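You operate a simulated robot arm through the tools that you are given. There is no shell and no other tool. Be economical: measure what you need, move in short steps, check, and stop when the job is done.

The job below is to be done with a simulated robot arm. You get a single attempt, and the scene is never put back.

## Task
Put the brush roller marked "hard" from the top of the frame bench on the second store rack shelf from the top and the brush roller labelled "soft" on the shelf under the frame bench. Put the brass nozzle tip with the smallest size on its label from the top of the frame bench on the black wheel on the top of the frame bench. Put the spare roller on the top of the frame bench away on the bottom shelf of the pane cart. Put the yellow corner guard on the top of the frame bench away on the wooden packing table. Take the grey butyl block from the top of the frame bench and put it on the roller side of the sample table. Take the hand brush on the top of the frame bench and put it away on the middle of the filler bench. Shut the yellow-striped drawer. Put one of the rubber pads from the front edge of the green packing table on the back of the pane cart's deck. Take the orange wheel block and put it on the mat of the tilt plate. Stack the small carton marked "pads" from the wooden packing table on top of the small carton marked "keys". Take the green wiping pad and leave it on the ledge behind the coater. Take the filter basket from the shelf under the high cabinet and leave it on the middle shelf under the air panel. The order is free. Set down upright: brush roller, spare roller, grey butyl block, orange wheel block, filter basket.

It is judged by the outcome, as a careful person would: the job done as asked, and still so three seconds after it is handed in. It fails if anything else is knocked over, pushed out of place, dropped, spilled or broken.

## Robot
A 7-joint arm with a two-finger parallel gripper on a trunk, on a base that drives. Base frame: it is fixed to the floor where the robot stands at the start and does not move with it; the origin is under the middle of the robot, x ahead of it, y to its left, z up. Units: cm, degrees, N and s.
With the tool pointing down near the work surface it reaches from about 10 to 64 cm from the robot's upright axis, wherever it stands. Its first joint turns from -166.0 to 166.0 degrees. Places, roughly: back of the pane cart's deck (98x21 cm) [676, -88, 48]; black wheel (5x5x2 cm) [50, -90, 90]; bottom shelf of the pane cart [680, -100, 20]; brass nozzle tip [75, -25, 100]; brush roller [50, -25, 100]; filter basket [-100, -1250, 100]; green wiping pad (6x5x4 cm) [330, -1100, 90]; grey butyl block [75, -100, 100]; hand brush (12x5x5 cm) [110, 100, 90]; ledge behind the coater (15x104 cm) [356, -1142, 28]; mat of the tilt plate [420, 140, 90]; middle of the filler bench (17x29 cm) [66, -958, 84]; middle shelf under the air panel [-100, -1360, 100]; orange wheel block (6x5x7 cm) [160, 280, 100]; roller side of the sample table [420, 70, 80]; rubber pad (5x5x2 cm) [770, 100, 50]; rubber pad (6x5x3 cm) [730, 100, 50]; second store rack shelf [110, 270, 140]; shelf under the frame bench [80, -10, 20]; small carton [0, -550, 75]; spare roller (13x6x7 cm) [50, -60, 90]; wooden packing table [0, -600, 80]; yellow corner guard (6x4x4 cm) [40, -100, 90]; yellow-striped drawer [680, -350, 40]. Payload 1.57 kg.
The TCP is the grasp point between the finger pads, 3 cm short of the fingertips. In the tool frame z runs along the fingers and y along their closing line. The gripper opens to 8 cm. The fingers are 1.7 cm wide and 1.2 cm thick; the gripper's body (4 by 8.2 cm) begins 8 cm behind the TCP.
Orientation is told as [roll, pitch, yaw] about the base's x, y, z axes, in that order, counted from this pose: with the fingers straight down and closing along the base's y, the tool's x points along the base's -x, its y along +y and its z along -z.

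## Interface
- The arm moves only by the tool apply_moves. Its argument "deltas" is a list of rows, each an object of numbers (a shift or turn left out is 0, a gripper value left out holds the last): "rx", "ry", "rz": the turn, a rotation vector about the tool's x, y, z in units of 90 degrees (1.0 is 90 degrees); "tx", "ty", "tz": the shift along the tool's x, y, z in units of 100 mm (1.0 is 100 mm); "claw": the opening, from 0 (shut) to 1 (fully open). In form: [{"rx": .., "ry": .., "rz": .., "tx": .., "ty": .., "tz": .., "claw": ..}, ...]. A call has 1 to 12 rows; each row is the pose to reach, as a shift and turn from the pose commanded when the call began, along the tool's axes at that moment. A call with a number of a shift or a turn outside -1 to 1 is refused whole. A row lasts 0.2 s, in which the tool goes at most 5 cm and 8.6 degrees; a call with a longer step from one row to the next is refused whole, and so is a gripper value outside its range. A pose out of reach is approached as far as the arm can. The call stops where the force on the tool passes 40 N (or 10 N more than at its start, if that is more) or the arm is blocked; 0.2 s more then pass. The fingers move at their own pace (about 7.2 cm/s each) and stop on an object; they squeeze with about 43 N. The grip force told is the motor's: it shows also when the fingers shut on nothing. Time passes only in rows, and 0.2 s behind the last, so rows that repeat a pose let the fingers close. It gives the time, the measured TCP pose, the force on the tool (base axes), the opening and the grip force at its end, in the units of the frame above (readings bear some noise), with the torque about the TCP (base axes, N m) and any sound that the robot's microphone picked up, and new pictures: "views" is both (left out), scene, wrist or none.
- Cameras (640 x 400 px; columns grow to the right, rows downward): "scene" is now at [-0.68, 10.04, 146.07]; the picture's right is [-0.47, -0.88, 0.00], its down [-0.61, 0.32, -0.72] and it looks along [0.64, -0.34, -0.69] (base axes); focal length 272 px, centre (320, 200). "wrist" rides on the gripper at [7.2, -0.7, -12.2] in the tool frame; the picture's right is [0.09, 1.00, 0.00], its down [-0.84, 0.08, -0.54] and it looks along [-0.54, 0.05, 0.84] (tool axes); focal length 238 px, centre (320, 200). There is no depth. A picture from a camera that has moved, and an enlarged one, comes with that camera's place and axes in the base frame and with its lens.
- slide_trunk(by): slides the trunk up (or, below 0, down) by that many cm; the arm and the scene camera ride with it, the base frame stays. It gives what a move gives, with no picture.
- drive_base(legs): drives the robot by 1 to 6 legs, each [ahead, left, turn to the left] in cm, cm and degrees, along the robot's own axes; the way and the turn of a leg run together, so that a leg with both is an arc; at most 150 cm and 180 degrees a leg. The arm and the cameras ride along, it lands a little off, and it stops where it bumps. It gives what a move gives, and a new picture of the scene camera.
- aim_head(pan, tilt): turns the head with the scene camera to pan (to the left, within 86 degrees either way) and tilt (down, from -29 to 69), counted from straight ahead of the robot. It gives what a move gives, and a new picture of the scene camera.
- zoom(camera, box): a new picture of the part [left, top, right, bottom] of that camera's present view, enlarged. It takes no simulated time.
- close_job(): hands the job in; it is judged then, once.

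Go step by step. Nothing tells you exact positions but the pictures and the camera data: compare them with the known pose of the tool, close in by small moves and look again before you grip or let go. The budget is 577 turns and 360 pictures, counting those below and the enlarged ones. Unless the task says otherwise, let go and move clear before handing in, and close with one line.

The tools are called after "Call:" as name(argument=value, ...) on one line, values as JSON. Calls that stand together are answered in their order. apply_moves: Moves the arm, as the interface text tells. Its arguments: {"type":"object","properties":{"deltas":{"type":"array"},"views":{"type":"string","enum":["both","scene","wrist","none"]}},"required":["deltas"]} The other tools are called the same way: slide_trunk (by) slides the trunk up or down; drive_base (legs) drives the base; aim_head (pan, tilt) turns the head that bears the scene camera; zoom (camera, box) takes an enlarged picture of a part of a camera's view; close_job () hands the job in.

At the start:

```text
time: 0.0
tcp_pos: [24.44, -36.8, 108.45]
orientation: [0.0, -0.1, -0.1]
wrist_force: [-0.2, 0.3, 0.4]
torque: [-0.03, 0.04, 0.02]
grip_width: 7.99
grasp_force: 0.0
trunk travel left (down, up): [-27.5, 20.5]
robot x, y, heading: [0.06, 0.03, -0.0]
head pan, tilt: [-27.8, 43.9]
```

scene: 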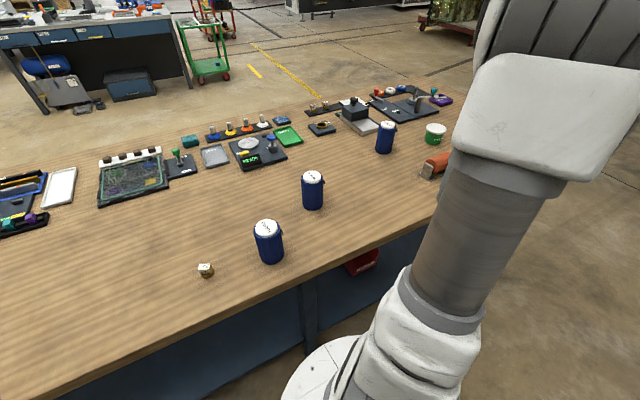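
wrist: 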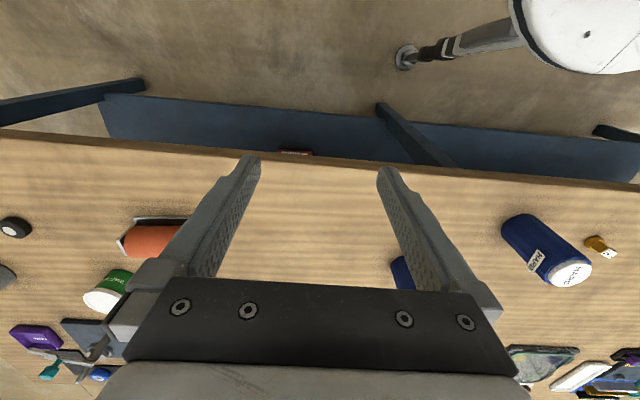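

I see a bench with three blue cylinders (brush rollers), a small brass tip and other things. I'll zoom in to read labels.

Call:
zoom(camera="scene", box=[180, 100, 460, 290])

Call:
zoom(camera="wrist", box=[480, 190, 640, 300])

```text
2.11 times, centred on (320, 195) of scene
camera zoom: at [-0.68, 10.04, 146.07], right [-0.47, -0.88, 0.0], down [-0.61, 0.32, -0.72], along [0.64, -0.34, -0.69], focal length 574 px, centre (320, 210)
```

zoom: 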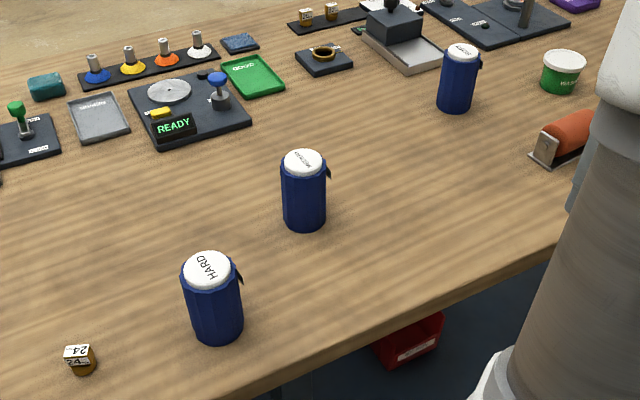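

```text
3.64 times, centred on (560, 245) of wrist
camera zoom: at [17.26, -37.42, 120.66], right [-0.09, 1.0, 0.0], down [0.84, 0.08, 0.54], along [0.54, 0.05, -0.84], focal length 867 px, centre (-553, 36)
```

zoom: 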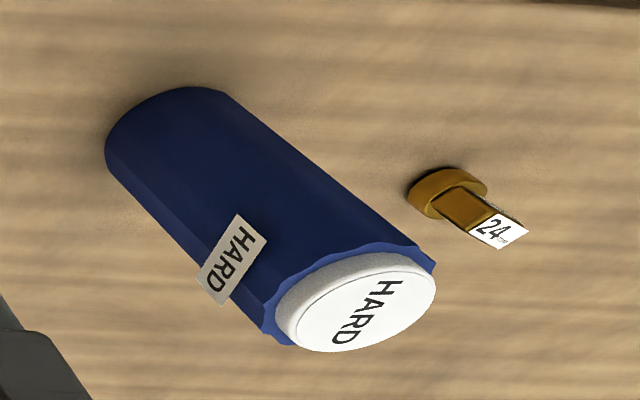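

HARD roller sits at about (41.6, 1.3), its cap at z≈98. I'll look to the right and left along the bench.

Call:
aim_head(pan=-70, tilt=40)

Call:
aim_head(pan=30, tilt=35)

```text
time: 1.1
tcp_pos: [24.55, -36.76, 108.42]
orientation: [0.1, -0.1, 0.0]
wrist_force: [-0.4, -0.1, -0.1]
torque: [0.0, 0.02, 0.02]
grip_width: 8.01
grasp_force: 0.1
trunk travel left (down, up): [-27.5, 20.5]
robot x, y, heading: [0.25, -0.07, 0.1]
head pan, tilt: [-70.0, 40.0]
camera scene: at [-5.04, 5.89, 146.63], right [-0.94, -0.34, 0.0], down [-0.22, 0.6, -0.77], along [0.26, -0.72, -0.64], focal length 272 px, centre (320, 200)
```

scene: 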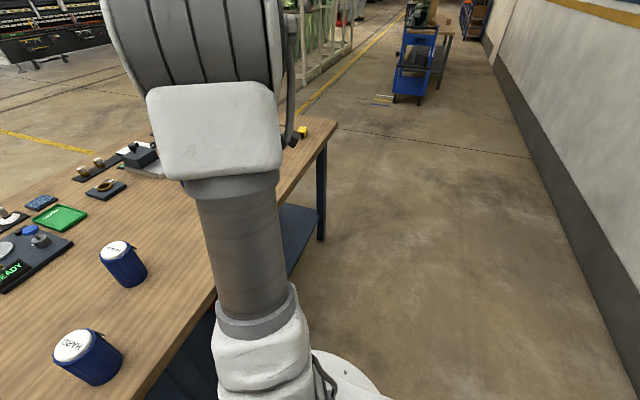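

```text
time: 2.9
tcp_pos: [24.51, -36.76, 108.39]
orientation: [0.1, 0.0, -0.1]
wrist_force: [0.0, -0.2, -0.7]
torque: [-0.01, -0.01, 0.0]
grip_width: 8.0
grasp_force: 0.0
trunk travel left (down, up): [-27.5, 20.5]
robot x, y, heading: [-0.09, 0.33, 0.0]
head pan, tilt: [30.0, 35.0]
camera scene: at [-0.32, 18.28, 147.39], right [0.5, -0.87, 0.0], down [-0.5, -0.29, -0.82], along [0.71, 0.41, -0.57], focal length 272 px, centre (320, 200)
```

scene: 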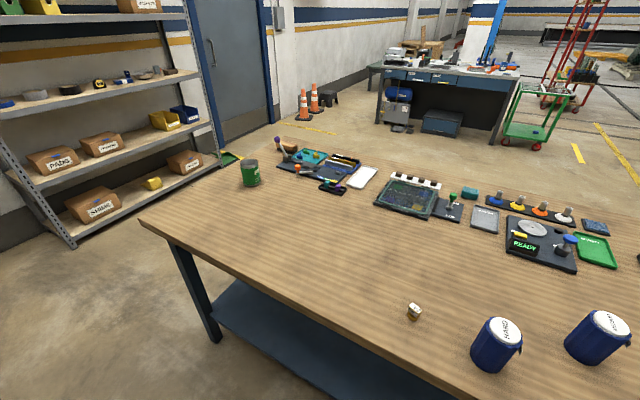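

Store rack is to the left, hard roller and a "24" tip near. I'll drive right along the bench to view the rest.

Call:
drive_base(legs=[[0, -70, 0]])

Call:
aim_head(pan=10, tilt=45)

```text
time: 8.5
tcp_pos: [24.65, -106.79, 108.39]
orientation: [-0.1, 0.0, 0.0]
wrist_force: [-0.4, 0.2, -0.7]
torque: [-0.01, 0.02, -0.01]
grip_width: 7.98
grasp_force: 0.0
trunk travel left (down, up): [-27.5, 20.5]
robot x, y, heading: [0.35, -69.91, 0.2]
head pan, tilt: [30.0, 35.0]
camera scene: at [-0.29, -51.8, 147.39], right [0.5, -0.87, 0.0], down [-0.5, -0.29, -0.82], along [0.71, 0.41, -0.57], focal length 272 px, centre (320, 200)
```

scene: 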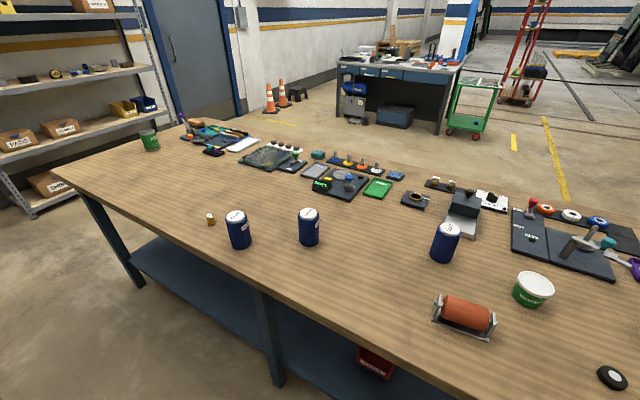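

```text
time: 9.4
tcp_pos: [24.62, -106.83, 108.43]
orientation: [0.0, 0.0, 0.2]
wrist_force: [-0.7, -0.9, 0.6]
torque: [0.02, -0.01, -0.02]
grip_width: 8.0
grasp_force: 0.0
trunk travel left (down, up): [-27.5, 20.5]
robot x, y, heading: [0.22, -70.07, 0.0]
head pan, tilt: [10.0, 45.0]
camera scene: at [0.1, -54.79, 145.91], right [0.18, -0.98, 0.0], down [-0.7, -0.12, -0.71], along [0.7, 0.12, -0.71], focal length 272 px, centre (320, 200)
```

scene: 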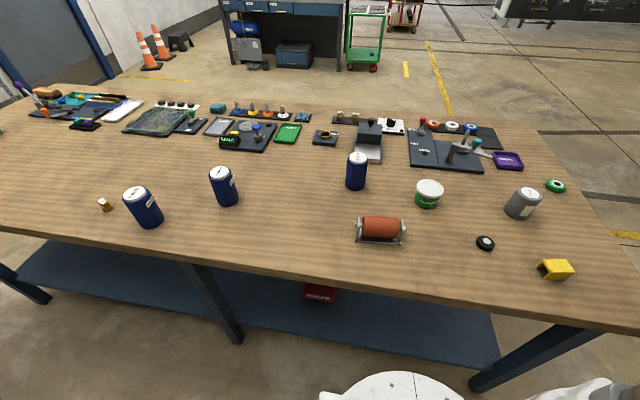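

Call:
zoom(camera="scene", box=[320, 100, 580, 290])

Call:
zoom(camera="scene", box=[200, 90, 420, 240])

Call:
zoom(camera="scene", box=[0, 70, 200, 230])

```text
2.11 times, centred on (450, 195) of scene
camera zoom: at [0.1, -54.79, 145.91], right [0.18, -0.98, 0.0], down [-0.7, -0.12, -0.71], along [0.7, 0.12, -0.71], focal length 574 px, centre (46, 210)
```

zoom: 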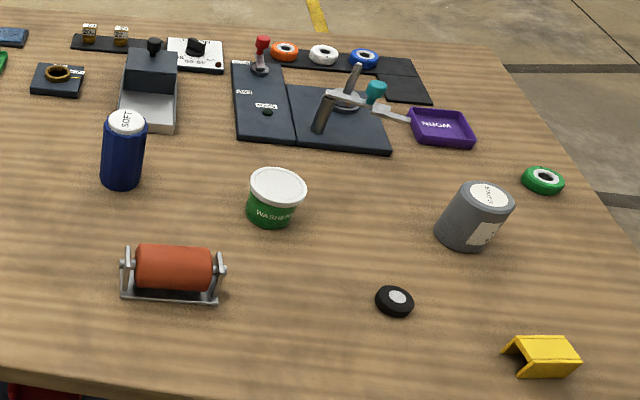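

```text
2.67 times, centred on (310, 165) of scene
camera zoom: at [0.1, -54.79, 145.91], right [0.18, -0.98, 0.0], down [-0.7, -0.12, -0.71], along [0.7, 0.12, -0.71], focal length 726 px, centre (347, 293)
```

zoom: 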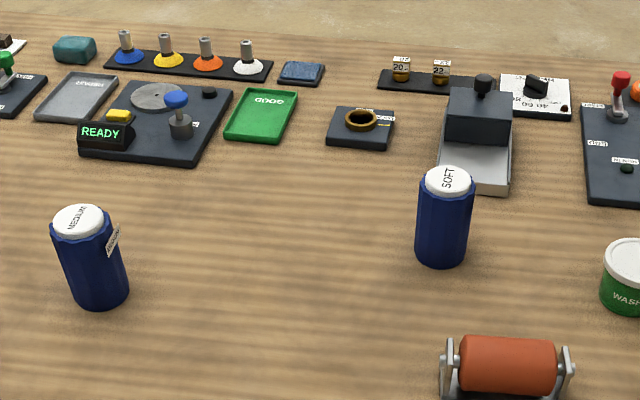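

```text
2.50 times, centred on (100, 150) of scene
camera zoom: at [0.1, -54.79, 145.91], right [0.18, -0.98, 0.0], down [-0.7, -0.12, -0.71], along [0.7, 0.12, -0.71], focal length 681 px, centre (870, 325)
```

zoom: 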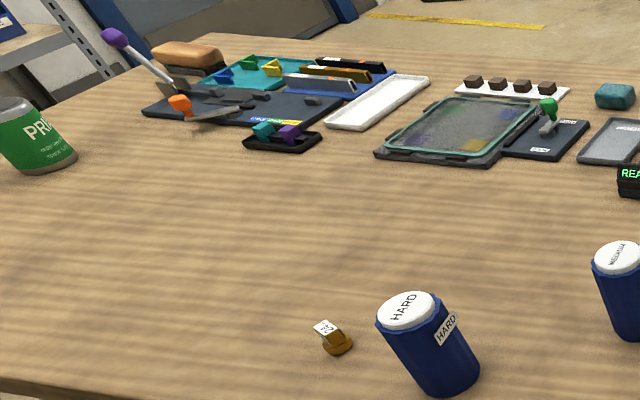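

Tips are 20, 22, 24, so the 20 goes to the black wheel. Soft roller is at about (66,-54). I'll look down to see clearance between base and bench.

Call:
aim_head(pan=0, tilt=69)

Call:
apply_moves(deltas=[{"tz": 0.0}], views="wrist")

```text
time: 10.2
tcp_pos: [24.5, -106.89, 108.48]
orientation: [0.1, 0.0, 0.1]
wrist_force: [0.0, 1.0, -0.3]
torque: [-0.02, 0.01, 0.01]
grip_width: 8.02
grasp_force: 0.1
trunk travel left (down, up): [-27.5, 20.5]
robot x, y, heading: [0.11, -70.18, 0.3]
head pan, tilt: [0.0, 68.8]
camera scene: at [-2.31, -56.21, 143.02], right [0.0, -1.0, 0.0], down [-0.93, 0.0, -0.36], along [0.36, 0.0, -0.93], focal length 272 px, centre (320, 200)
```

scene: 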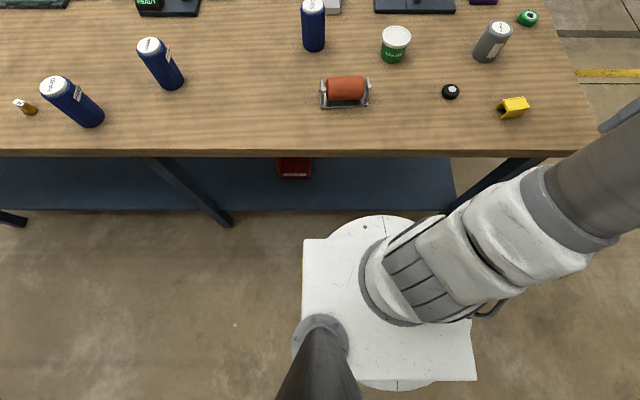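

```text
time: 10.6
tcp_pos: [24.53, -106.87, 108.39]
orientation: [0.1, -0.1, 0.1]
wrist_force: [0.6, -0.3, -0.6]
torque: [-0.01, -0.02, 0.01]
grip_width: 7.97
grasp_force: 0.0
trunk travel left (down, up): [-27.5, 20.5]
robot x, y, heading: [-0.17, -70.29, 0.4]
head pan, tilt: [0.0, 68.8]
camera wrist: at [17.4, -107.47, 120.66], right [-0.09, 1.0, 0.0], down [0.84, 0.08, 0.54], along [0.54, 0.05, -0.84], focal length 238 px, centre (320, 200)
```

wrist: 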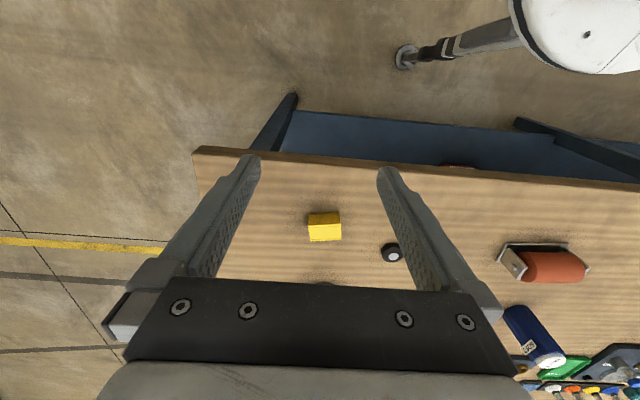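

Clear: the carriage front is ~12 cm from the bench edge. I'll drive in front of the soft roller and bring the tool toward it with a 45° forward tilt (good for the under-shelf later).

Call:
drive_base(legs=[[7, 16, 0]])

Call:
apply_moves(deltas=[{"ty": 0.4, "tz": -0.1, "ry": -0.05}, {"ty": 0.8, "tz": -0.15, "ry": -0.1}, {"ty": 1.0, "tz": -0.15, "ry": -0.15, "tx": -0.2}], views="none")

```text
time: 12.7
tcp_pos: [30.39, -90.98, 108.42]
orientation: [0.1, 0.0, 0.0]
wrist_force: [-0.3, -0.1, -0.1]
torque: [0.0, -0.01, 0.02]
grip_width: 8.03
grasp_force: 0.1
trunk travel left (down, up): [-27.5, 20.5]
robot x, y, heading: [6.1, -54.39, -0.2]
head pan, tilt: [0.0, 68.8]
stopped in leg 1: the robot was blocked; the commanded pose is now the measured one
camera scene: at [3.68, -40.24, 143.02], right [0.0, -1.0, 0.0], down [-0.93, 0.0, -0.36], along [0.36, 0.0, -0.93], focal length 272 px, centre (320, 200)
```

scene: 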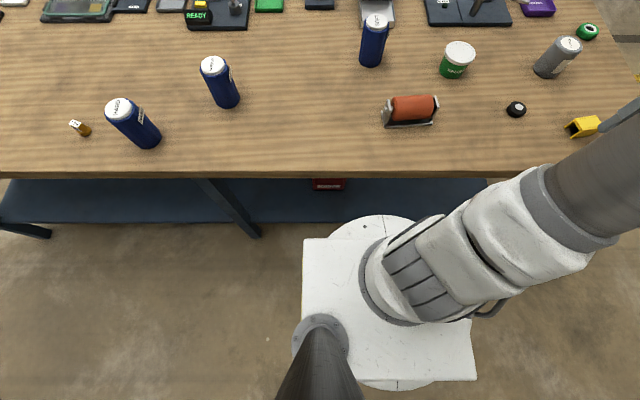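

```text
time: 13.4
tcp_pos: [32.38, -80.87, 109.91]
orientation: [0.0, -13.6, -0.1]
wrist_force: [-0.5, 0.9, -0.3]
torque: [0.03, -0.04, 0.0]
grip_width: 8.03
grasp_force: 0.0
trunk travel left (down, up): [-27.5, 20.5]
robot x, y, heading: [6.33, -54.26, -0.2]
head pan, tilt: [0.0, 68.8]
```

Base stops at x≈6 (blocked by the under shelf). I continue bringing the tool in over the bench with the tilt.

Call:
apply_moves(deltas=[{"tx": -0.2, "ty": 0.25, "tz": 0.05, "ry": -0.09}, {"tx": -0.4, "ty": 0.5, "tz": 0.1, "ry": -0.18}, {"tx": -0.6, "ty": 0.75, "tz": 0.15, "ry": -0.27}, {"tx": -0.78, "ty": 1.0, "tz": 0.19, "ry": -0.349}], views="none")

```text
time: 14.4
tcp_pos: [40.33, -70.93, 108.92]
orientation: [0.6, -43.7, -0.4]
wrist_force: [0.9, 0.0, 0.2]
torque: [0.02, 0.0, 0.03]
grip_width: 7.97
grasp_force: 0.0
trunk travel left (down, up): [-27.5, 20.5]
robot x, y, heading: [6.08, -54.39, 0.0]
head pan, tilt: [0.0, 68.8]
```

Call:
apply_moves(deltas=[{"tx": -0.14, "ty": 0.33, "tz": 0.19}, {"tx": -0.28, "ty": 0.66, "tz": 0.38}, {"tx": -0.42, "ty": 1.0, "tz": 0.57}], views="none")

Call:
apply_moves(deltas=[{"ty": 0.33}, {"ty": 0.64}], views="both")

```text
time: 15.2
tcp_pos: [47.43, -60.95, 108.76]
orientation: [0.1, -45.0, -0.1]
wrist_force: [-1.1, 0.6, -0.6]
torque: [0.03, -0.02, -0.03]
grip_width: 8.0
grasp_force: 0.0
trunk travel left (down, up): [-27.5, 20.5]
robot x, y, heading: [5.98, -54.31, -0.1]
head pan, tilt: [0.0, 68.8]
```

```text
time: 15.8
tcp_pos: [47.61, -54.61, 108.77]
orientation: [-0.2, -44.9, -0.1]
wrist_force: [0.4, -0.1, 0.6]
torque: [0.04, 0.0, 0.02]
grip_width: 8.0
grasp_force: 0.1
trunk travel left (down, up): [-27.5, 20.5]
robot x, y, heading: [6.03, -53.93, 0.2]
head pan, tilt: [0.0, 68.8]
camera scene: at [3.67, -40.26, 143.02], right [0.0, -1.0, 0.0], down [-0.93, 0.0, -0.36], along [0.36, 0.0, -0.93], focal length 272 px, centre (320, 200)
camera wrist: at [33.76, -55.24, 112.35], right [-0.06, 1.0, -0.07], down [0.21, 0.08, 0.97], along [0.98, 0.05, -0.21], focal length 238 px, centre (320, 200)
```

scene: 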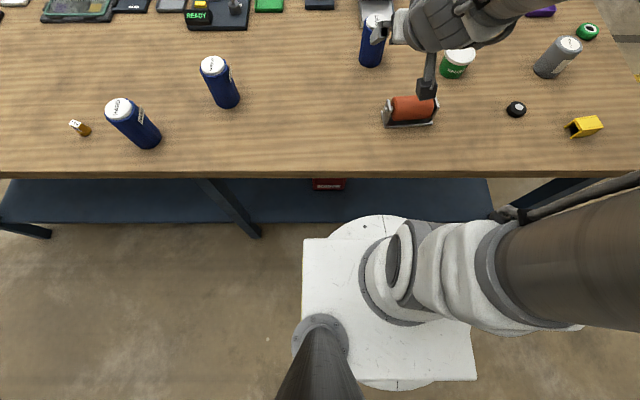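
wrist: 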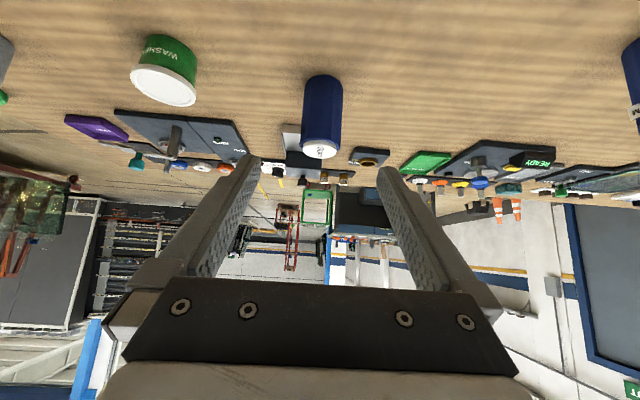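

Soft cap confirmed at (66.2,-54.2,98). I advance along the tool axis.

Call:
apply_moves(deltas=[{"tx": -0.29, "ty": 0.04, "tz": 0.3}, {"tx": -0.29, "ty": 0.04, "tz": 0.7}, {"tx": -0.29, "ty": 0.04, "tz": 1.0}], views="wrist")

```text
time: 16.6
tcp_pos: [56.68, -54.32, 103.75]
orientation: [-0.1, -45.0, -0.1]
wrist_force: [-0.5, 1.3, 0.2]
torque: [0.03, 0.02, -0.01]
grip_width: 7.99
grasp_force: 0.0
out of reach, approached as far as the arm can: row 2
trunk travel left (down, up): [-27.5, 20.5]
robot x, y, heading: [6.22, -54.42, -0.2]
head pan, tilt: [0.0, 68.8]
camera wrist: at [42.87, -54.87, 107.39], right [-0.06, 1.0, -0.07], down [0.21, 0.08, 0.97], along [0.98, 0.05, -0.21], focal length 238 px, centre (320, 200)
```

wrist: 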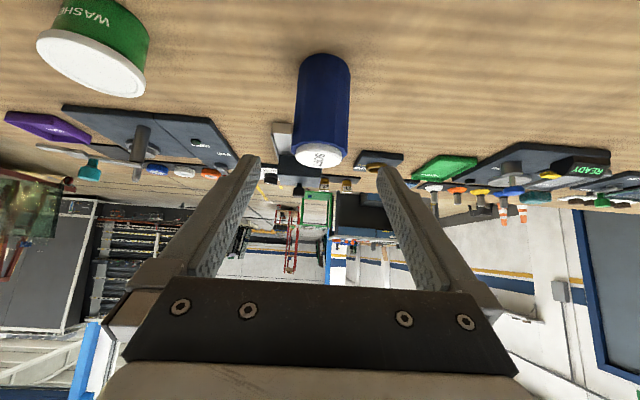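

The 45° reach stops short. I'll reduce the tilt to about 20° and try going further.

Call:
apply_moves(deltas=[{"tz": -0.15, "ry": 0.09}, {"tz": -0.3, "ry": 0.18}, {"tz": -0.3, "ry": 0.28}], views="none")

```text
refused: row 3 steps farther than a row can; nothing moved
```

Call:
apply_moves(deltas=[{"tz": -0.15, "ry": 0.09}, {"tz": -0.3, "ry": 0.18}, {"tz": -0.3, "ry": 0.27}], views="none")

```text
time: 17.4
tcp_pos: [54.37, -54.18, 105.82]
orientation: [0.0, -20.5, 0.0]
wrist_force: [-1.0, 0.7, 0.5]
torque: [0.01, -0.01, 0.01]
grip_width: 8.0
grasp_force: 0.0
trunk travel left (down, up): [-27.5, 20.5]
robot x, y, heading: [5.95, -54.64, -0.3]
head pan, tilt: [0.0, 68.8]
```

Call:
apply_moves(deltas=[{"tx": -0.4, "tz": 0.25}, {"tx": -0.77, "tz": 0.5}], views="none")

```text
time: 18.1
tcp_pos: [63.42, -54.18, 103.98]
orientation: [-0.1, -20.6, -0.2]
wrist_force: [-0.8, 0.1, 0.3]
torque: [0.0, -0.01, -0.01]
grip_width: 8.0
grasp_force: 0.0
trunk travel left (down, up): [-27.5, 20.5]
robot x, y, heading: [6.28, -53.84, -0.0]
head pan, tilt: [0.0, 68.8]
```

Call:
apply_moves(deltas=[{"tx": 0.02, "tz": 0.45}, {"tx": 0.05, "tz": 0.7}], views="wrist")

```text
time: 18.6
tcp_pos: [65.46, -54.2, 97.07]
orientation: [0.1, -20.6, 0.0]
wrist_force: [-0.3, 0.5, 0.3]
torque: [-0.01, -0.02, 0.01]
grip_width: 7.97
grasp_force: 0.0
trunk travel left (down, up): [-27.5, 20.5]
robot x, y, heading: [5.54, -54.12, 0.1]
head pan, tilt: [0.0, 68.8]
camera wrist: at [54.42, -54.84, 106.08], right [-0.09, 1.0, -0.03], down [0.59, 0.08, 0.8], along [0.8, 0.05, -0.6], focal length 238 px, centre (320, 200)
```

wrist: 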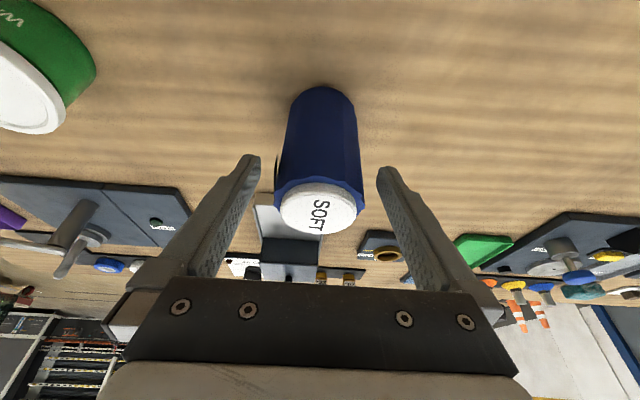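

Call:
apply_moves(deltas=[{"tx": 0.03, "tz": 0.26}, {"tx": 0.03, "tz": 0.26, "claw": 0}, {"tx": 0.03, "tz": 0.26, "claw": 0}, {"tx": 0.03, "tz": 0.26, "claw": 0}, {"tx": 0.03, "tz": 0.26, "claw": 0}], views="none")

Call:
apply_moves(deltas=[{"tx": -0.1, "tz": -0.28, "claw": 0}, {"tx": -0.2, "tz": -0.56, "claw": 0}, {"tx": -0.3, "tz": -0.84, "claw": 0}], views="wrist")

```text
time: 19.9
tcp_pos: [66.09, -54.22, 94.75]
orientation: [0.0, -20.6, -0.2]
wrist_force: [0.9, 0.6, -0.2]
torque: [0.03, -0.02, 0.05]
grip_width: 6.18
grasp_force: 42.6
trunk travel left (down, up): [-27.5, 20.5]
robot x, y, heading: [6.32, -54.32, -0.0]
head pan, tilt: [0.0, 68.8]
```

```text
time: 20.6
tcp_pos: [65.96, -54.03, 103.54]
orientation: [0.0, -20.5, -0.2]
wrist_force: [-0.2, -0.5, 0.0]
torque: [0.01, 0.02, 0.05]
grip_width: 0.0
grasp_force: 21.9
trunk travel left (down, up): [-27.5, 20.5]
robot x, y, heading: [5.93, -54.32, 0.0]
head pan, tilt: [0.0, 68.8]
camera wrist: at [54.95, -54.77, 112.53], right [-0.09, 1.0, -0.03], down [0.59, 0.08, 0.8], along [0.8, 0.05, -0.6], focal length 238 px, centre (320, 200)
```

wrist: 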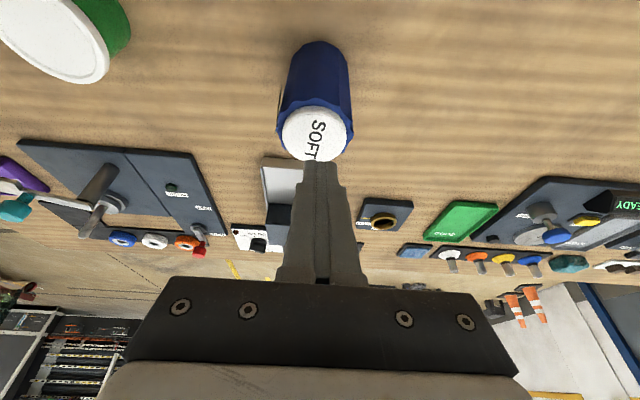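

The roller slipped from the fingers and still stands at the same spot. I'll grip lower and lift slowly.

Call:
apply_moves(deltas=[{"claw": 1}, {"claw": 1}, {"claw": 1}, {"tx": 0.15, "tz": 0.4, "claw": 1}, {"tx": 0.3, "tz": 0.8, "claw": 1}, {"tx": 0.35, "tz": 1.0, "claw": 1}], views="none")

Call:
apply_moves(deltas=[{"tz": 0.1, "claw": 1}], views="wrist")

```text
time: 22.1
tcp_pos: [66.2, -54.16, 92.88]
orientation: [0.1, -20.7, 0.0]
wrist_force: [-0.4, -0.1, -0.1]
torque: [0.0, -0.02, -0.01]
grip_width: 8.01
grasp_force: 0.1
trunk travel left (down, up): [-27.5, 20.5]
robot x, y, heading: [5.86, -53.96, -0.2]
head pan, tilt: [0.0, 68.8]
```

```text
time: 22.4
tcp_pos: [66.58, -54.27, 91.92]
orientation: [0.0, -20.6, 0.0]
wrist_force: [0.0, 0.6, 0.6]
torque: [-0.01, 0.0, 0.0]
grip_width: 8.02
grasp_force: 0.0
trunk travel left (down, up): [-27.5, 20.5]
robot x, y, heading: [5.93, -54.08, -0.2]
head pan, tilt: [0.0, 68.8]
camera wrist: at [55.5, -54.82, 100.96], right [-0.09, 1.0, -0.03], down [0.59, 0.08, 0.8], along [0.8, 0.05, -0.6], focal length 238 px, centre (320, 200)
```

wrist: 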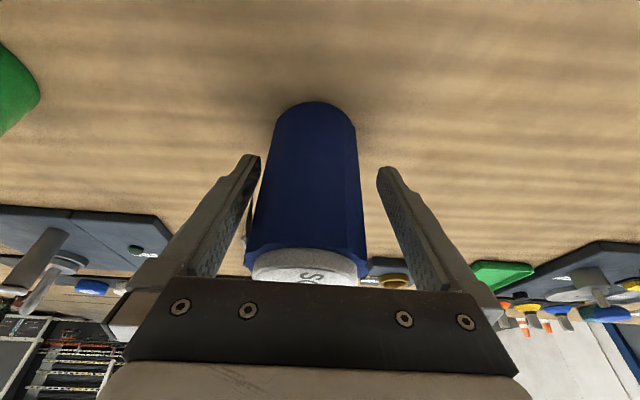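

Call:
apply_moves(deltas=[{"claw": 0}, {"claw": 0}, {"claw": 0}, {"claw": 0}], views="none")

Call:
apply_moves(deltas=[{"tx": -0.02, "tz": -0.06, "claw": 0}, {"tx": -0.04, "tz": -0.12, "claw": 0}, {"tx": -0.08, "tz": -0.2, "claw": 0}], views="wrist")

```text
time: 23.4
tcp_pos: [66.6, -54.21, 92.09]
orientation: [-0.1, -20.6, -0.1]
wrist_force: [0.3, -0.4, -0.6]
torque: [-0.04, -0.01, 0.01]
grip_width: 6.17
grasp_force: 43.0
trunk travel left (down, up): [-27.5, 20.5]
robot x, y, heading: [5.53, -54.11, 0.1]
head pan, tilt: [0.0, 68.8]
```

```text
time: 24.2
tcp_pos: [66.66, -54.27, 94.19]
orientation: [0.0, -20.6, 0.0]
wrist_force: [0.3, -0.8, -1.9]
torque: [-0.03, 0.03, 0.0]
grip_width: 6.22
grasp_force: 42.7
trunk travel left (down, up): [-27.5, 20.5]
robot x, y, heading: [6.14, -54.23, -0.2]
head pan, tilt: [0.0, 68.8]
camera wrist: at [55.57, -54.84, 103.14], right [-0.09, 1.0, -0.03], down [0.59, 0.08, 0.8], along [0.8, 0.05, -0.6], focal length 238 px, centre (320, 200)
```

wrist: 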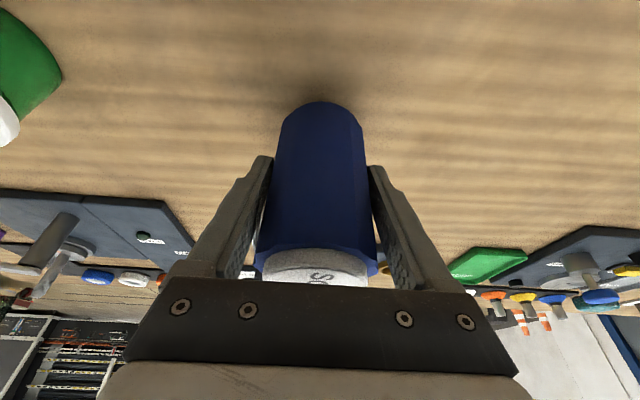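

Lifted. I raise it further gently before backing off.

Call:
apply_moves(deltas=[{"tx": -0.05, "tz": -0.13, "claw": 0}, {"tx": -0.1, "tz": -0.26, "claw": 0}, {"tx": -0.15, "tz": -0.4, "claw": 0}, {"tx": -0.2, "tz": -0.54, "claw": 0}, {"tx": -0.25, "tz": -0.68, "claw": 0}, {"tx": -0.3, "tz": -0.82, "claw": 0}, {"tx": -0.35, "tz": -0.95, "claw": 0}], views="none")

Call:
drive_base(legs=[[-45, 0, 0]])

```text
time: 25.9
tcp_pos: [66.49, -54.19, 104.41]
orientation: [-0.1, -20.7, -0.1]
wrist_force: [-0.2, -0.4, -1.8]
torque: [0.01, -0.03, 0.0]
grip_width: 6.23
grasp_force: 42.9
trunk travel left (down, up): [-27.5, 20.5]
robot x, y, heading: [6.05, -54.05, -0.2]
head pan, tilt: [0.0, 68.8]
```

```text
time: 29.3
tcp_pos: [21.15, -54.08, 104.24]
orientation: [0.1, -20.5, -0.1]
wrist_force: [-0.1, -0.8, -2.6]
torque: [0.01, 0.04, 0.01]
grip_width: 6.2
grasp_force: 42.9
trunk travel left (down, up): [-27.5, 20.5]
robot x, y, heading: [-39.52, -53.9, -0.3]
head pan, tilt: [0.0, 68.8]
camera scene: at [-41.64, -40.16, 143.02], right [0.0, -1.0, 0.0], down [-0.93, 0.0, -0.36], along [0.36, 0.0, -0.93], focal length 272 px, centre (320, 200)
```

scene: 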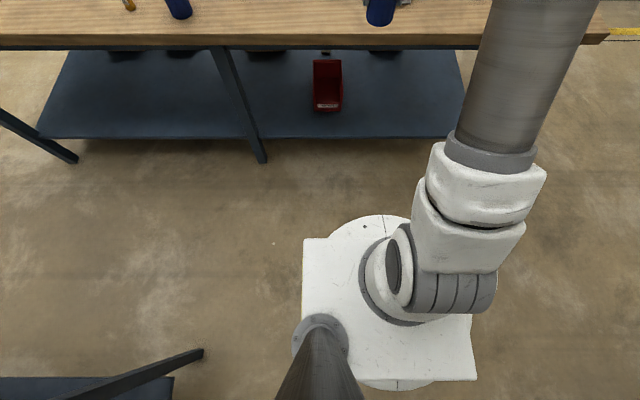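

Now I lower the trunk, pull the arm in and down, then I'll drive the roller in over the under-shelf.

Call:
slide_trunk(by=-27.5)

Call:
apply_moves(deltas=[{"tx": 0.2, "tz": 0.1, "claw": 0}, {"tx": 0.4, "tz": 0.2, "claw": 0}, {"tx": 0.6, "tz": 0.35, "claw": 0}, {"tx": 0.8, "tz": 0.5, "claw": 0}, {"tx": 1.0, "tz": 0.65, "claw": 0}, {"tx": 1.0, "tz": 0.8, "claw": 0}, {"tx": 1.0, "tz": 1.0, "claw": 0}], views="none")

```text
time: 32.1
tcp_pos: [21.1, -54.18, 76.89]
orientation: [0.0, -20.6, -0.1]
wrist_force: [0.8, -0.1, -2.5]
torque: [0.04, 0.02, -0.02]
grip_width: 6.18
grasp_force: 43.3
trunk travel left (down, up): [0.0, 48.0]
robot x, y, heading: [-39.25, -53.96, -0.0]
head pan, tilt: [0.0, 68.8]
```

```text
time: 33.7
tcp_pos: [15.37, -53.98, 63.86]
orientation: [0.0, -20.5, 0.0]
wrist_force: [0.6, 0.8, -1.2]
torque: [0.02, 0.07, 0.03]
grip_width: 6.19
grasp_force: 43.0
trunk travel left (down, up): [0.0, 48.0]
robot x, y, heading: [-39.13, -53.83, -0.0]
head pan, tilt: [0.0, 68.8]
```

Call:
apply_moves(deltas=[{"tx": 0.18, "tz": 0.2, "claw": 0}, {"tx": 0.36, "tz": 0.4, "claw": 0}, {"tx": 0.54, "tz": 0.6, "claw": 0}, {"tx": 0.72, "tz": 0.8, "claw": 0}], views="none")

Call:
apply_moves(deltas=[{"tx": 0.18, "tz": 0.2, "claw": 0}, {"tx": 0.36, "tz": 0.4, "claw": 0}, {"tx": 0.54, "tz": 0.6, "claw": 0}, {"tx": 0.72, "tz": 0.8, "claw": 0}], views="wrist")

```text
time: 34.7
tcp_pos: [11.42, -54.25, 53.86]
orientation: [0.1, -20.5, -0.1]
wrist_force: [-0.6, 0.9, -1.4]
torque: [0.02, 0.0, 0.0]
grip_width: 6.21
grasp_force: 43.1
trunk travel left (down, up): [0.0, 48.0]
robot x, y, heading: [-39.33, -54.09, -0.2]
head pan, tilt: [0.0, 68.8]
```

```text
time: 35.7
tcp_pos: [7.49, -54.31, 43.89]
orientation: [0.0, -20.7, -0.2]
wrist_force: [0.1, 0.2, -1.0]
torque: [0.0, 0.06, -0.02]
grip_width: 6.2
grasp_force: 43.8
trunk travel left (down, up): [0.0, 48.0]
robot x, y, heading: [-38.91, -54.13, -0.3]
head pan, tilt: [0.0, 68.8]
camera wrist: at [-3.51, -54.78, 52.85], right [-0.09, 1.0, -0.03], down [0.59, 0.08, 0.8], along [0.8, 0.05, -0.6], focal length 238 px, centre (320, 200)
```

wrist: 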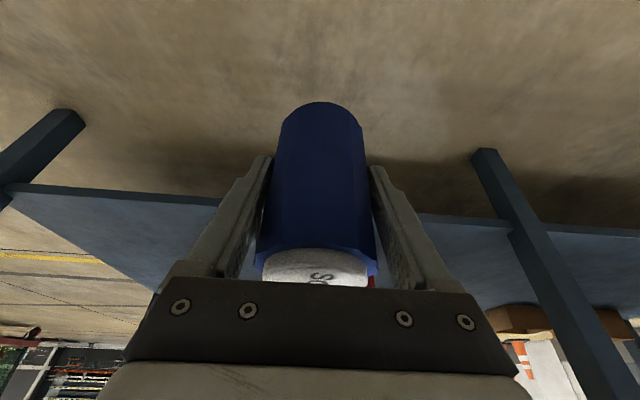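

Call:
aim_head(pan=-20, tilt=50)

```text
time: 36.6
tcp_pos: [7.55, -54.23, 43.97]
orientation: [0.1, -20.7, -0.1]
wrist_force: [-0.3, 0.0, -1.3]
torque: [-0.01, 0.1, -0.02]
grip_width: 6.22
grasp_force: 43.0
trunk travel left (down, up): [0.0, 48.0]
robot x, y, heading: [-39.1, -53.82, -0.2]
head pan, tilt: [-20.0, 50.0]
camera scene: at [-40.01, -42.79, 117.71], right [-0.34, -0.94, 0.0], down [-0.72, 0.26, -0.64], along [0.6, -0.22, -0.77], focal length 272 px, centre (320, 200)
```

scene: 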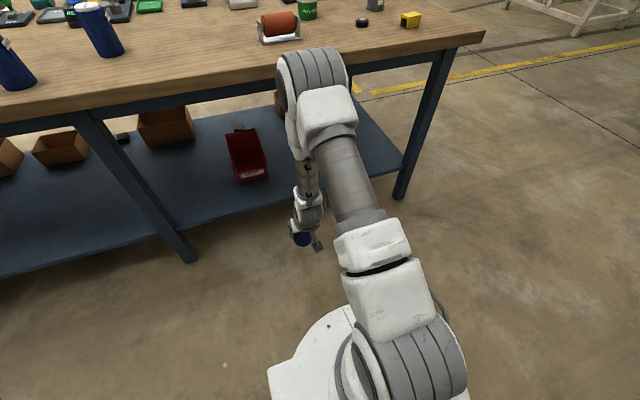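

The elbow is high, above the bench line; I extend the arm far out and low first so that the elbow drops.

Call:
apply_moves(deltas=[{"tx": -0.17, "tz": 0.2, "claw": 0}, {"tx": -0.34, "tz": 0.4, "claw": 0}, {"tx": -0.51, "tz": 0.62, "claw": 0}], views="none")

Call:
apply_moves(deltas=[{"tx": -0.17, "tz": 0.2, "claw": 0}, {"tx": -0.34, "tz": 0.4, "claw": 0}, {"tx": -0.51, "tz": 0.62, "claw": 0}], views="scene")

```text
time: 37.4
tcp_pos: [14.45, -54.08, 39.85]
orientation: [0.1, -20.6, -0.1]
wrist_force: [0.7, -0.4, -1.4]
torque: [0.01, 0.04, 0.05]
grip_width: 6.2
grasp_force: 43.0
trunk travel left (down, up): [0.0, 48.0]
robot x, y, heading: [-39.11, -54.01, 0.2]
head pan, tilt: [-20.0, 50.0]
```

```text
time: 38.2
tcp_pos: [21.45, -54.06, 35.74]
orientation: [0.0, -20.6, -0.1]
wrist_force: [0.4, 0.1, -1.2]
torque: [0.01, -0.03, 0.0]
grip_width: 6.17
grasp_force: 43.2
trunk travel left (down, up): [0.0, 48.0]
robot x, y, heading: [-39.24, -54.01, 0.1]
head pan, tilt: [-20.0, 50.0]
camera scene: at [-40.01, -42.8, 117.72], right [-0.34, -0.94, 0.0], down [-0.72, 0.26, -0.64], along [0.6, -0.22, -0.77], focal length 272 px, centre (320, 200)
```

scene: 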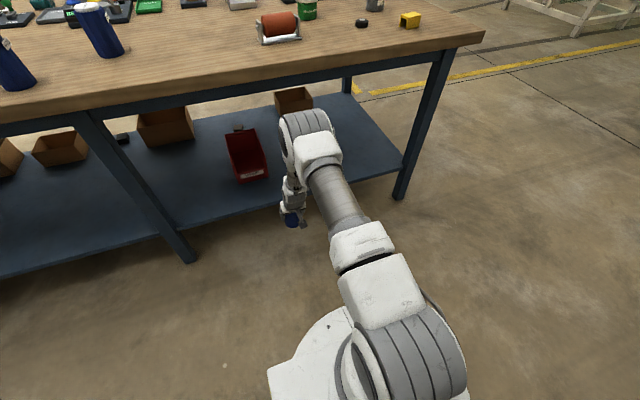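

Call:
apply_moves(deltas=[{"tx": -0.09, "tz": 0.27, "claw": 0}, {"tx": -0.17, "tz": 0.54, "claw": 0}], views="none")

Call:
drive_base(legs=[[12, -5, 0]])

```text
time: 38.8
tcp_pos: [24.97, -54.15, 31.41]
orientation: [0.0, -20.6, 0.0]
wrist_force: [0.1, 0.4, -2.3]
torque: [-0.05, 0.02, 0.02]
grip_width: 6.21
grasp_force: 43.4
trunk travel left (down, up): [0.0, 48.0]
robot x, y, heading: [-39.3, -53.94, -0.2]
head pan, tilt: [-20.0, 50.0]
```

```text
time: 40.2
tcp_pos: [36.87, -59.13, 31.46]
orientation: [0.1, -20.5, -0.2]
wrist_force: [-0.2, -0.7, -2.4]
torque: [0.02, -0.01, 0.01]
grip_width: 6.18
grasp_force: 43.4
trunk travel left (down, up): [0.0, 48.0]
robot x, y, heading: [-27.2, -58.9, -0.2]
head pan, tilt: [-20.0, 50.0]
camera scene: at [-27.98, -47.73, 117.71], right [-0.34, -0.94, 0.0], down [-0.72, 0.26, -0.64], along [0.6, -0.22, -0.77], focal length 272 px, centre (320, 200)
```

scene: 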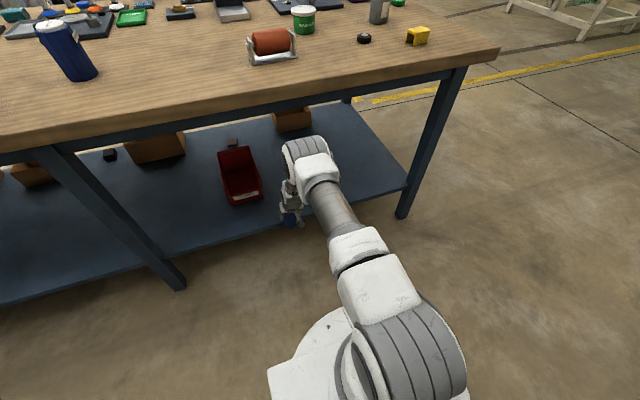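

Call:
drive_base(legs=[[11, 0, 0]])

Call:
apply_moves(deltas=[{"claw": 0}], views="wrist")

```text
time: 41.6
tcp_pos: [47.88, -59.25, 31.37]
orientation: [0.0, -20.6, -0.1]
wrist_force: [0.5, -0.5, -2.2]
torque: [-0.01, -0.01, -0.01]
grip_width: 6.21
grasp_force: 42.7
trunk travel left (down, up): [0.0, 48.0]
robot x, y, heading: [-16.59, -58.9, -0.0]
head pan, tilt: [-20.0, 50.0]
camera scene: at [-16.98, -47.76, 117.71], right [-0.34, -0.94, 0.0], down [-0.72, 0.26, -0.64], along [0.6, -0.22, -0.77], focal length 272 px, centre (320, 200)
```

scene: 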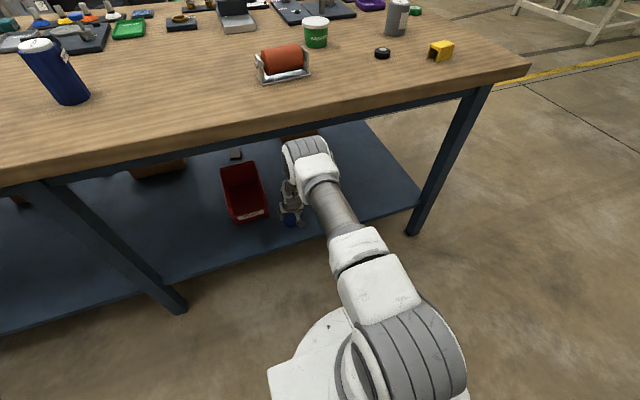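

```text
time: 42.0
tcp_pos: [47.94, -59.22, 31.37]
orientation: [0.1, -20.6, -0.1]
wrist_force: [0.2, 0.1, -2.2]
torque: [0.01, 0.01, -0.02]
grip_width: 6.2
grasp_force: 42.6
trunk travel left (down, up): [0.0, 48.0]
robot x, y, heading: [-16.01, -59.11, -0.1]
head pan, tilt: [-20.0, 50.0]
camera wrist: at [36.83, -59.75, 40.37], right [-0.08, 1.0, -0.03], down [0.59, 0.08, 0.8], along [0.8, 0.05, -0.6], focal length 238 px, centre (320, 200)
```

wrist: 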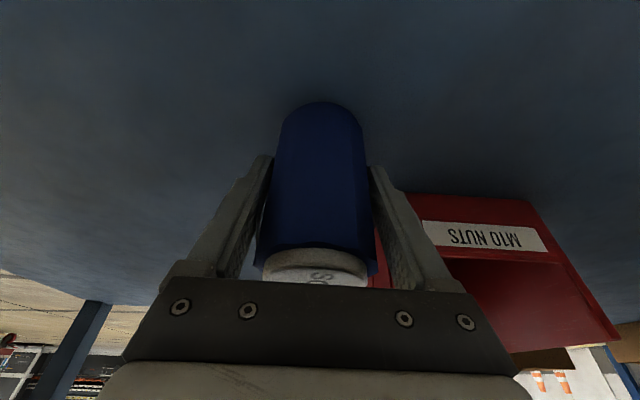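

Call:
apply_moves(deltas=[{"tx": 0.04, "tz": 0.1, "claw": 0}, {"tx": 0.08, "tz": 0.2, "claw": 0}, {"tx": 0.12, "tz": 0.3, "claw": 0}, {"tx": 0.14, "tz": 0.37, "claw": 0}], views="wrist")

```text
time: 42.9
tcp_pos: [48.52, -59.02, 28.47]
orientation: [0.0, -21.5, -0.1]
wrist_force: [-2.2, -0.3, 15.9]
torque: [0.15, 0.4, 0.0]
grip_width: 6.24
grasp_force: 43.4
trunk travel left (down, up): [0.0, 48.0]
robot x, y, heading: [-16.1, -58.63, -0.1]
head pan, tilt: [-20.0, 50.0]
stopped in row 4: the force on the tool passed its limit at 51 N (the readings are from after the stop); the commanded pose is now the measured one
camera wrist: at [37.36, -59.67, 37.33], right [-0.08, 1.0, -0.03], down [0.58, 0.08, 0.81], along [0.81, 0.05, -0.59], focal length 238 px, centre (320, 200)
```

wrist: 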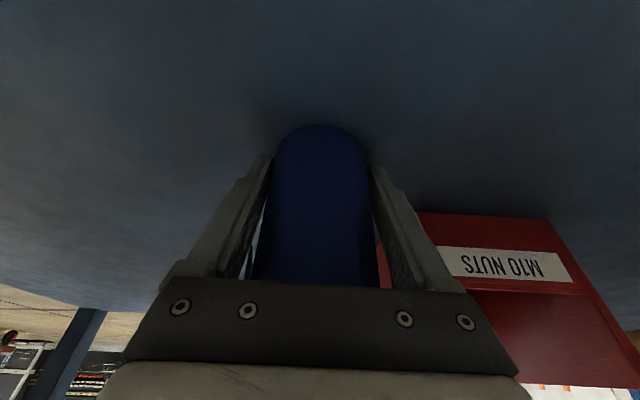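

Call:
apply_moves(deltas=[{"claw": 1}, {"claw": 1}, {"claw": 1}, {"tx": -0.02, "tz": -0.06, "claw": 1}, {"tx": 0.05, "tz": -0.15, "claw": 1}], views="wrist")

```text
time: 44.1
tcp_pos: [47.27, -59.07, 29.47]
orientation: [0.0, -21.1, -0.1]
wrist_force: [0.3, 0.5, 0.4]
torque: [-0.02, 0.01, -0.03]
grip_width: 8.0
grasp_force: 0.1
trunk travel left (down, up): [0.0, 48.0]
robot x, y, heading: [-16.21, -59.2, 0.0]
head pan, tilt: [-20.0, 50.0]
camera wrist: at [36.11, -59.65, 38.29], right [-0.08, 1.0, -0.03], down [0.59, 0.08, 0.81], along [0.8, 0.05, -0.59], focal length 238 px, centre (320, 200)
```

wrist: 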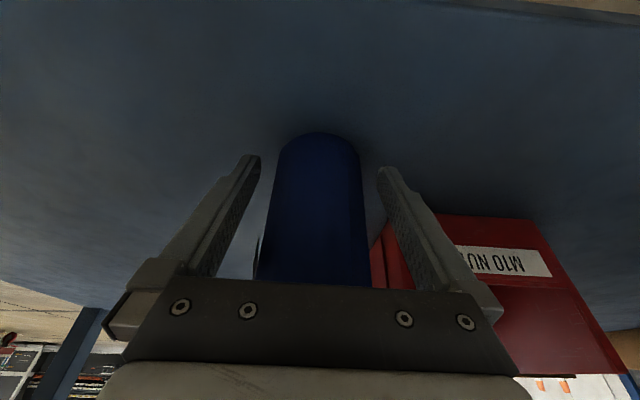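

Released, standing. I back off straight.

Call:
drive_base(legs=[[-4, 0, 0], [-30, 0, 0]])

Call:
apply_moves(deltas=[{"claw": 1}], views="wrist")

```text
time: 47.2
tcp_pos: [12.88, -59.03, 29.59]
orientation: [0.0, -21.2, -0.3]
wrist_force: [-0.2, 0.0, -0.4]
torque: [-0.02, 0.02, 0.0]
grip_width: 8.03
grasp_force: 0.1
trunk travel left (down, up): [0.0, 48.0]
robot x, y, heading: [-50.64, -58.6, -0.2]
head pan, tilt: [-20.0, 50.0]
camera scene: at [-51.49, -47.63, 117.71], right [-0.35, -0.94, 0.0], down [-0.72, 0.27, -0.64], along [0.6, -0.22, -0.77], focal length 272 px, centre (320, 200)
```

scene: 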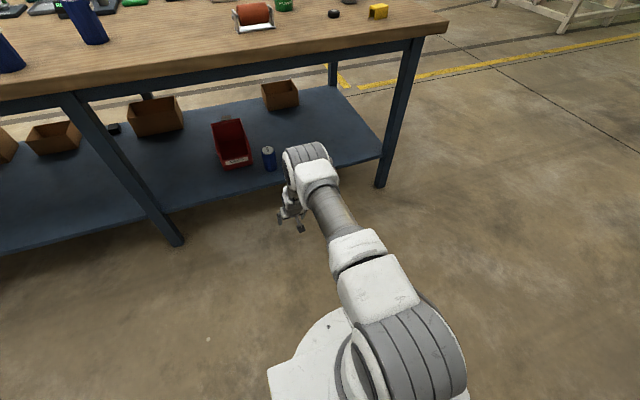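

```text
time: 47.6
tcp_pos: [12.86, -58.99, 29.5]
orientation: [0.1, -21.1, -0.3]
wrist_force: [0.4, -0.2, 0.5]
torque: [0.0, 0.01, 0.02]
grip_width: 8.01
grasp_force: 0.1
trunk travel left (down, up): [0.0, 48.0]
robot x, y, heading: [-50.93, -59.05, -0.3]
head pan, tilt: [-20.0, 50.0]
camera wrist: at [1.66, -59.65, 38.37], right [-0.08, 1.0, -0.03], down [0.59, 0.07, 0.81], along [0.81, 0.05, -0.59], focal length 238 px, centre (320, 200)
```

wrist: 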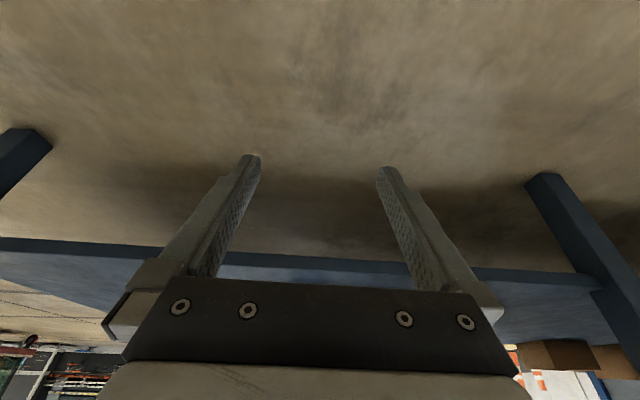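

Soft roller stands on the shelf. Next the hard roller: I raise trunk and arm, then go in front of it.

Call:
slide_trunk(by=35)

Call:
apply_moves(deltas=[{"tz": -0.4}, {"tz": -0.8}, {"tz": -1.0}], views="none")

Call:
apply_moves(deltas=[{"tz": -0.4}, {"tz": -0.8}, {"tz": -1.0}], views="none")

Call:
apply_moves(deltas=[{"tz": -0.4}, {"tz": -0.8}, {"tz": -1.0}], views="none")

Call:
apply_moves(deltas=[{"tz": -0.4}, {"tz": -0.8}, {"tz": -1.0}], views="none")

```text
time: 51.1
tcp_pos: [12.8, -59.09, 64.49]
orientation: [0.0, -21.1, -0.2]
wrist_force: [-1.0, -0.3, -0.1]
torque: [0.01, 0.0, 0.0]
grip_width: 8.03
grasp_force: 0.1
trunk travel left (down, up): [-35.0, 13.0]
robot x, y, heading: [-50.88, -58.93, -0.2]
head pan, tilt: [-20.0, 50.0]
```

```text
time: 51.9
tcp_pos: [9.21, -58.99, 73.8]
orientation: [0.0, -21.1, -0.2]
wrist_force: [0.5, -0.2, -0.3]
torque: [0.0, 0.0, 0.0]
grip_width: 8.0
grasp_force: 0.0
trunk travel left (down, up): [-35.0, 13.0]
robot x, y, heading: [-51.0, -59.23, -0.5]
head pan, tilt: [-20.0, 50.0]
```

```text
time: 52.7
tcp_pos: [5.53, -59.17, 83.25]
orientation: [0.0, -21.1, -0.1]
wrist_force: [-0.4, -0.1, -0.2]
torque: [0.0, -0.02, 0.0]
grip_width: 8.01
grasp_force: 0.0
trunk travel left (down, up): [-35.0, 13.0]
robot x, y, heading: [-50.96, -58.96, -0.1]
head pan, tilt: [-20.0, 50.0]
```

```text
time: 53.5
tcp_pos: [1.95, -59.1, 92.48]
orientation: [0.0, -21.1, -0.2]
wrist_force: [-0.4, 0.4, -0.5]
torque: [-0.03, -0.01, 0.02]
grip_width: 7.99
grasp_force: 0.0
trunk travel left (down, up): [-35.0, 13.0]
robot x, y, heading: [-50.73, -59.04, -0.1]
head pan, tilt: [-20.0, 50.0]
```

```text
time: 54.3
tcp_pos: [-1.69, -59.1, 101.82]
orientation: [0.0, -21.1, -0.3]
wrist_force: [0.4, -0.1, -0.8]
torque: [0.01, -0.01, 0.0]
grip_width: 8.0
grasp_force: 0.0
trunk travel left (down, up): [-35.0, 13.0]
robot x, y, heading: [-50.57, -58.95, -0.3]
head pan, tilt: [-20.0, 50.0]
```

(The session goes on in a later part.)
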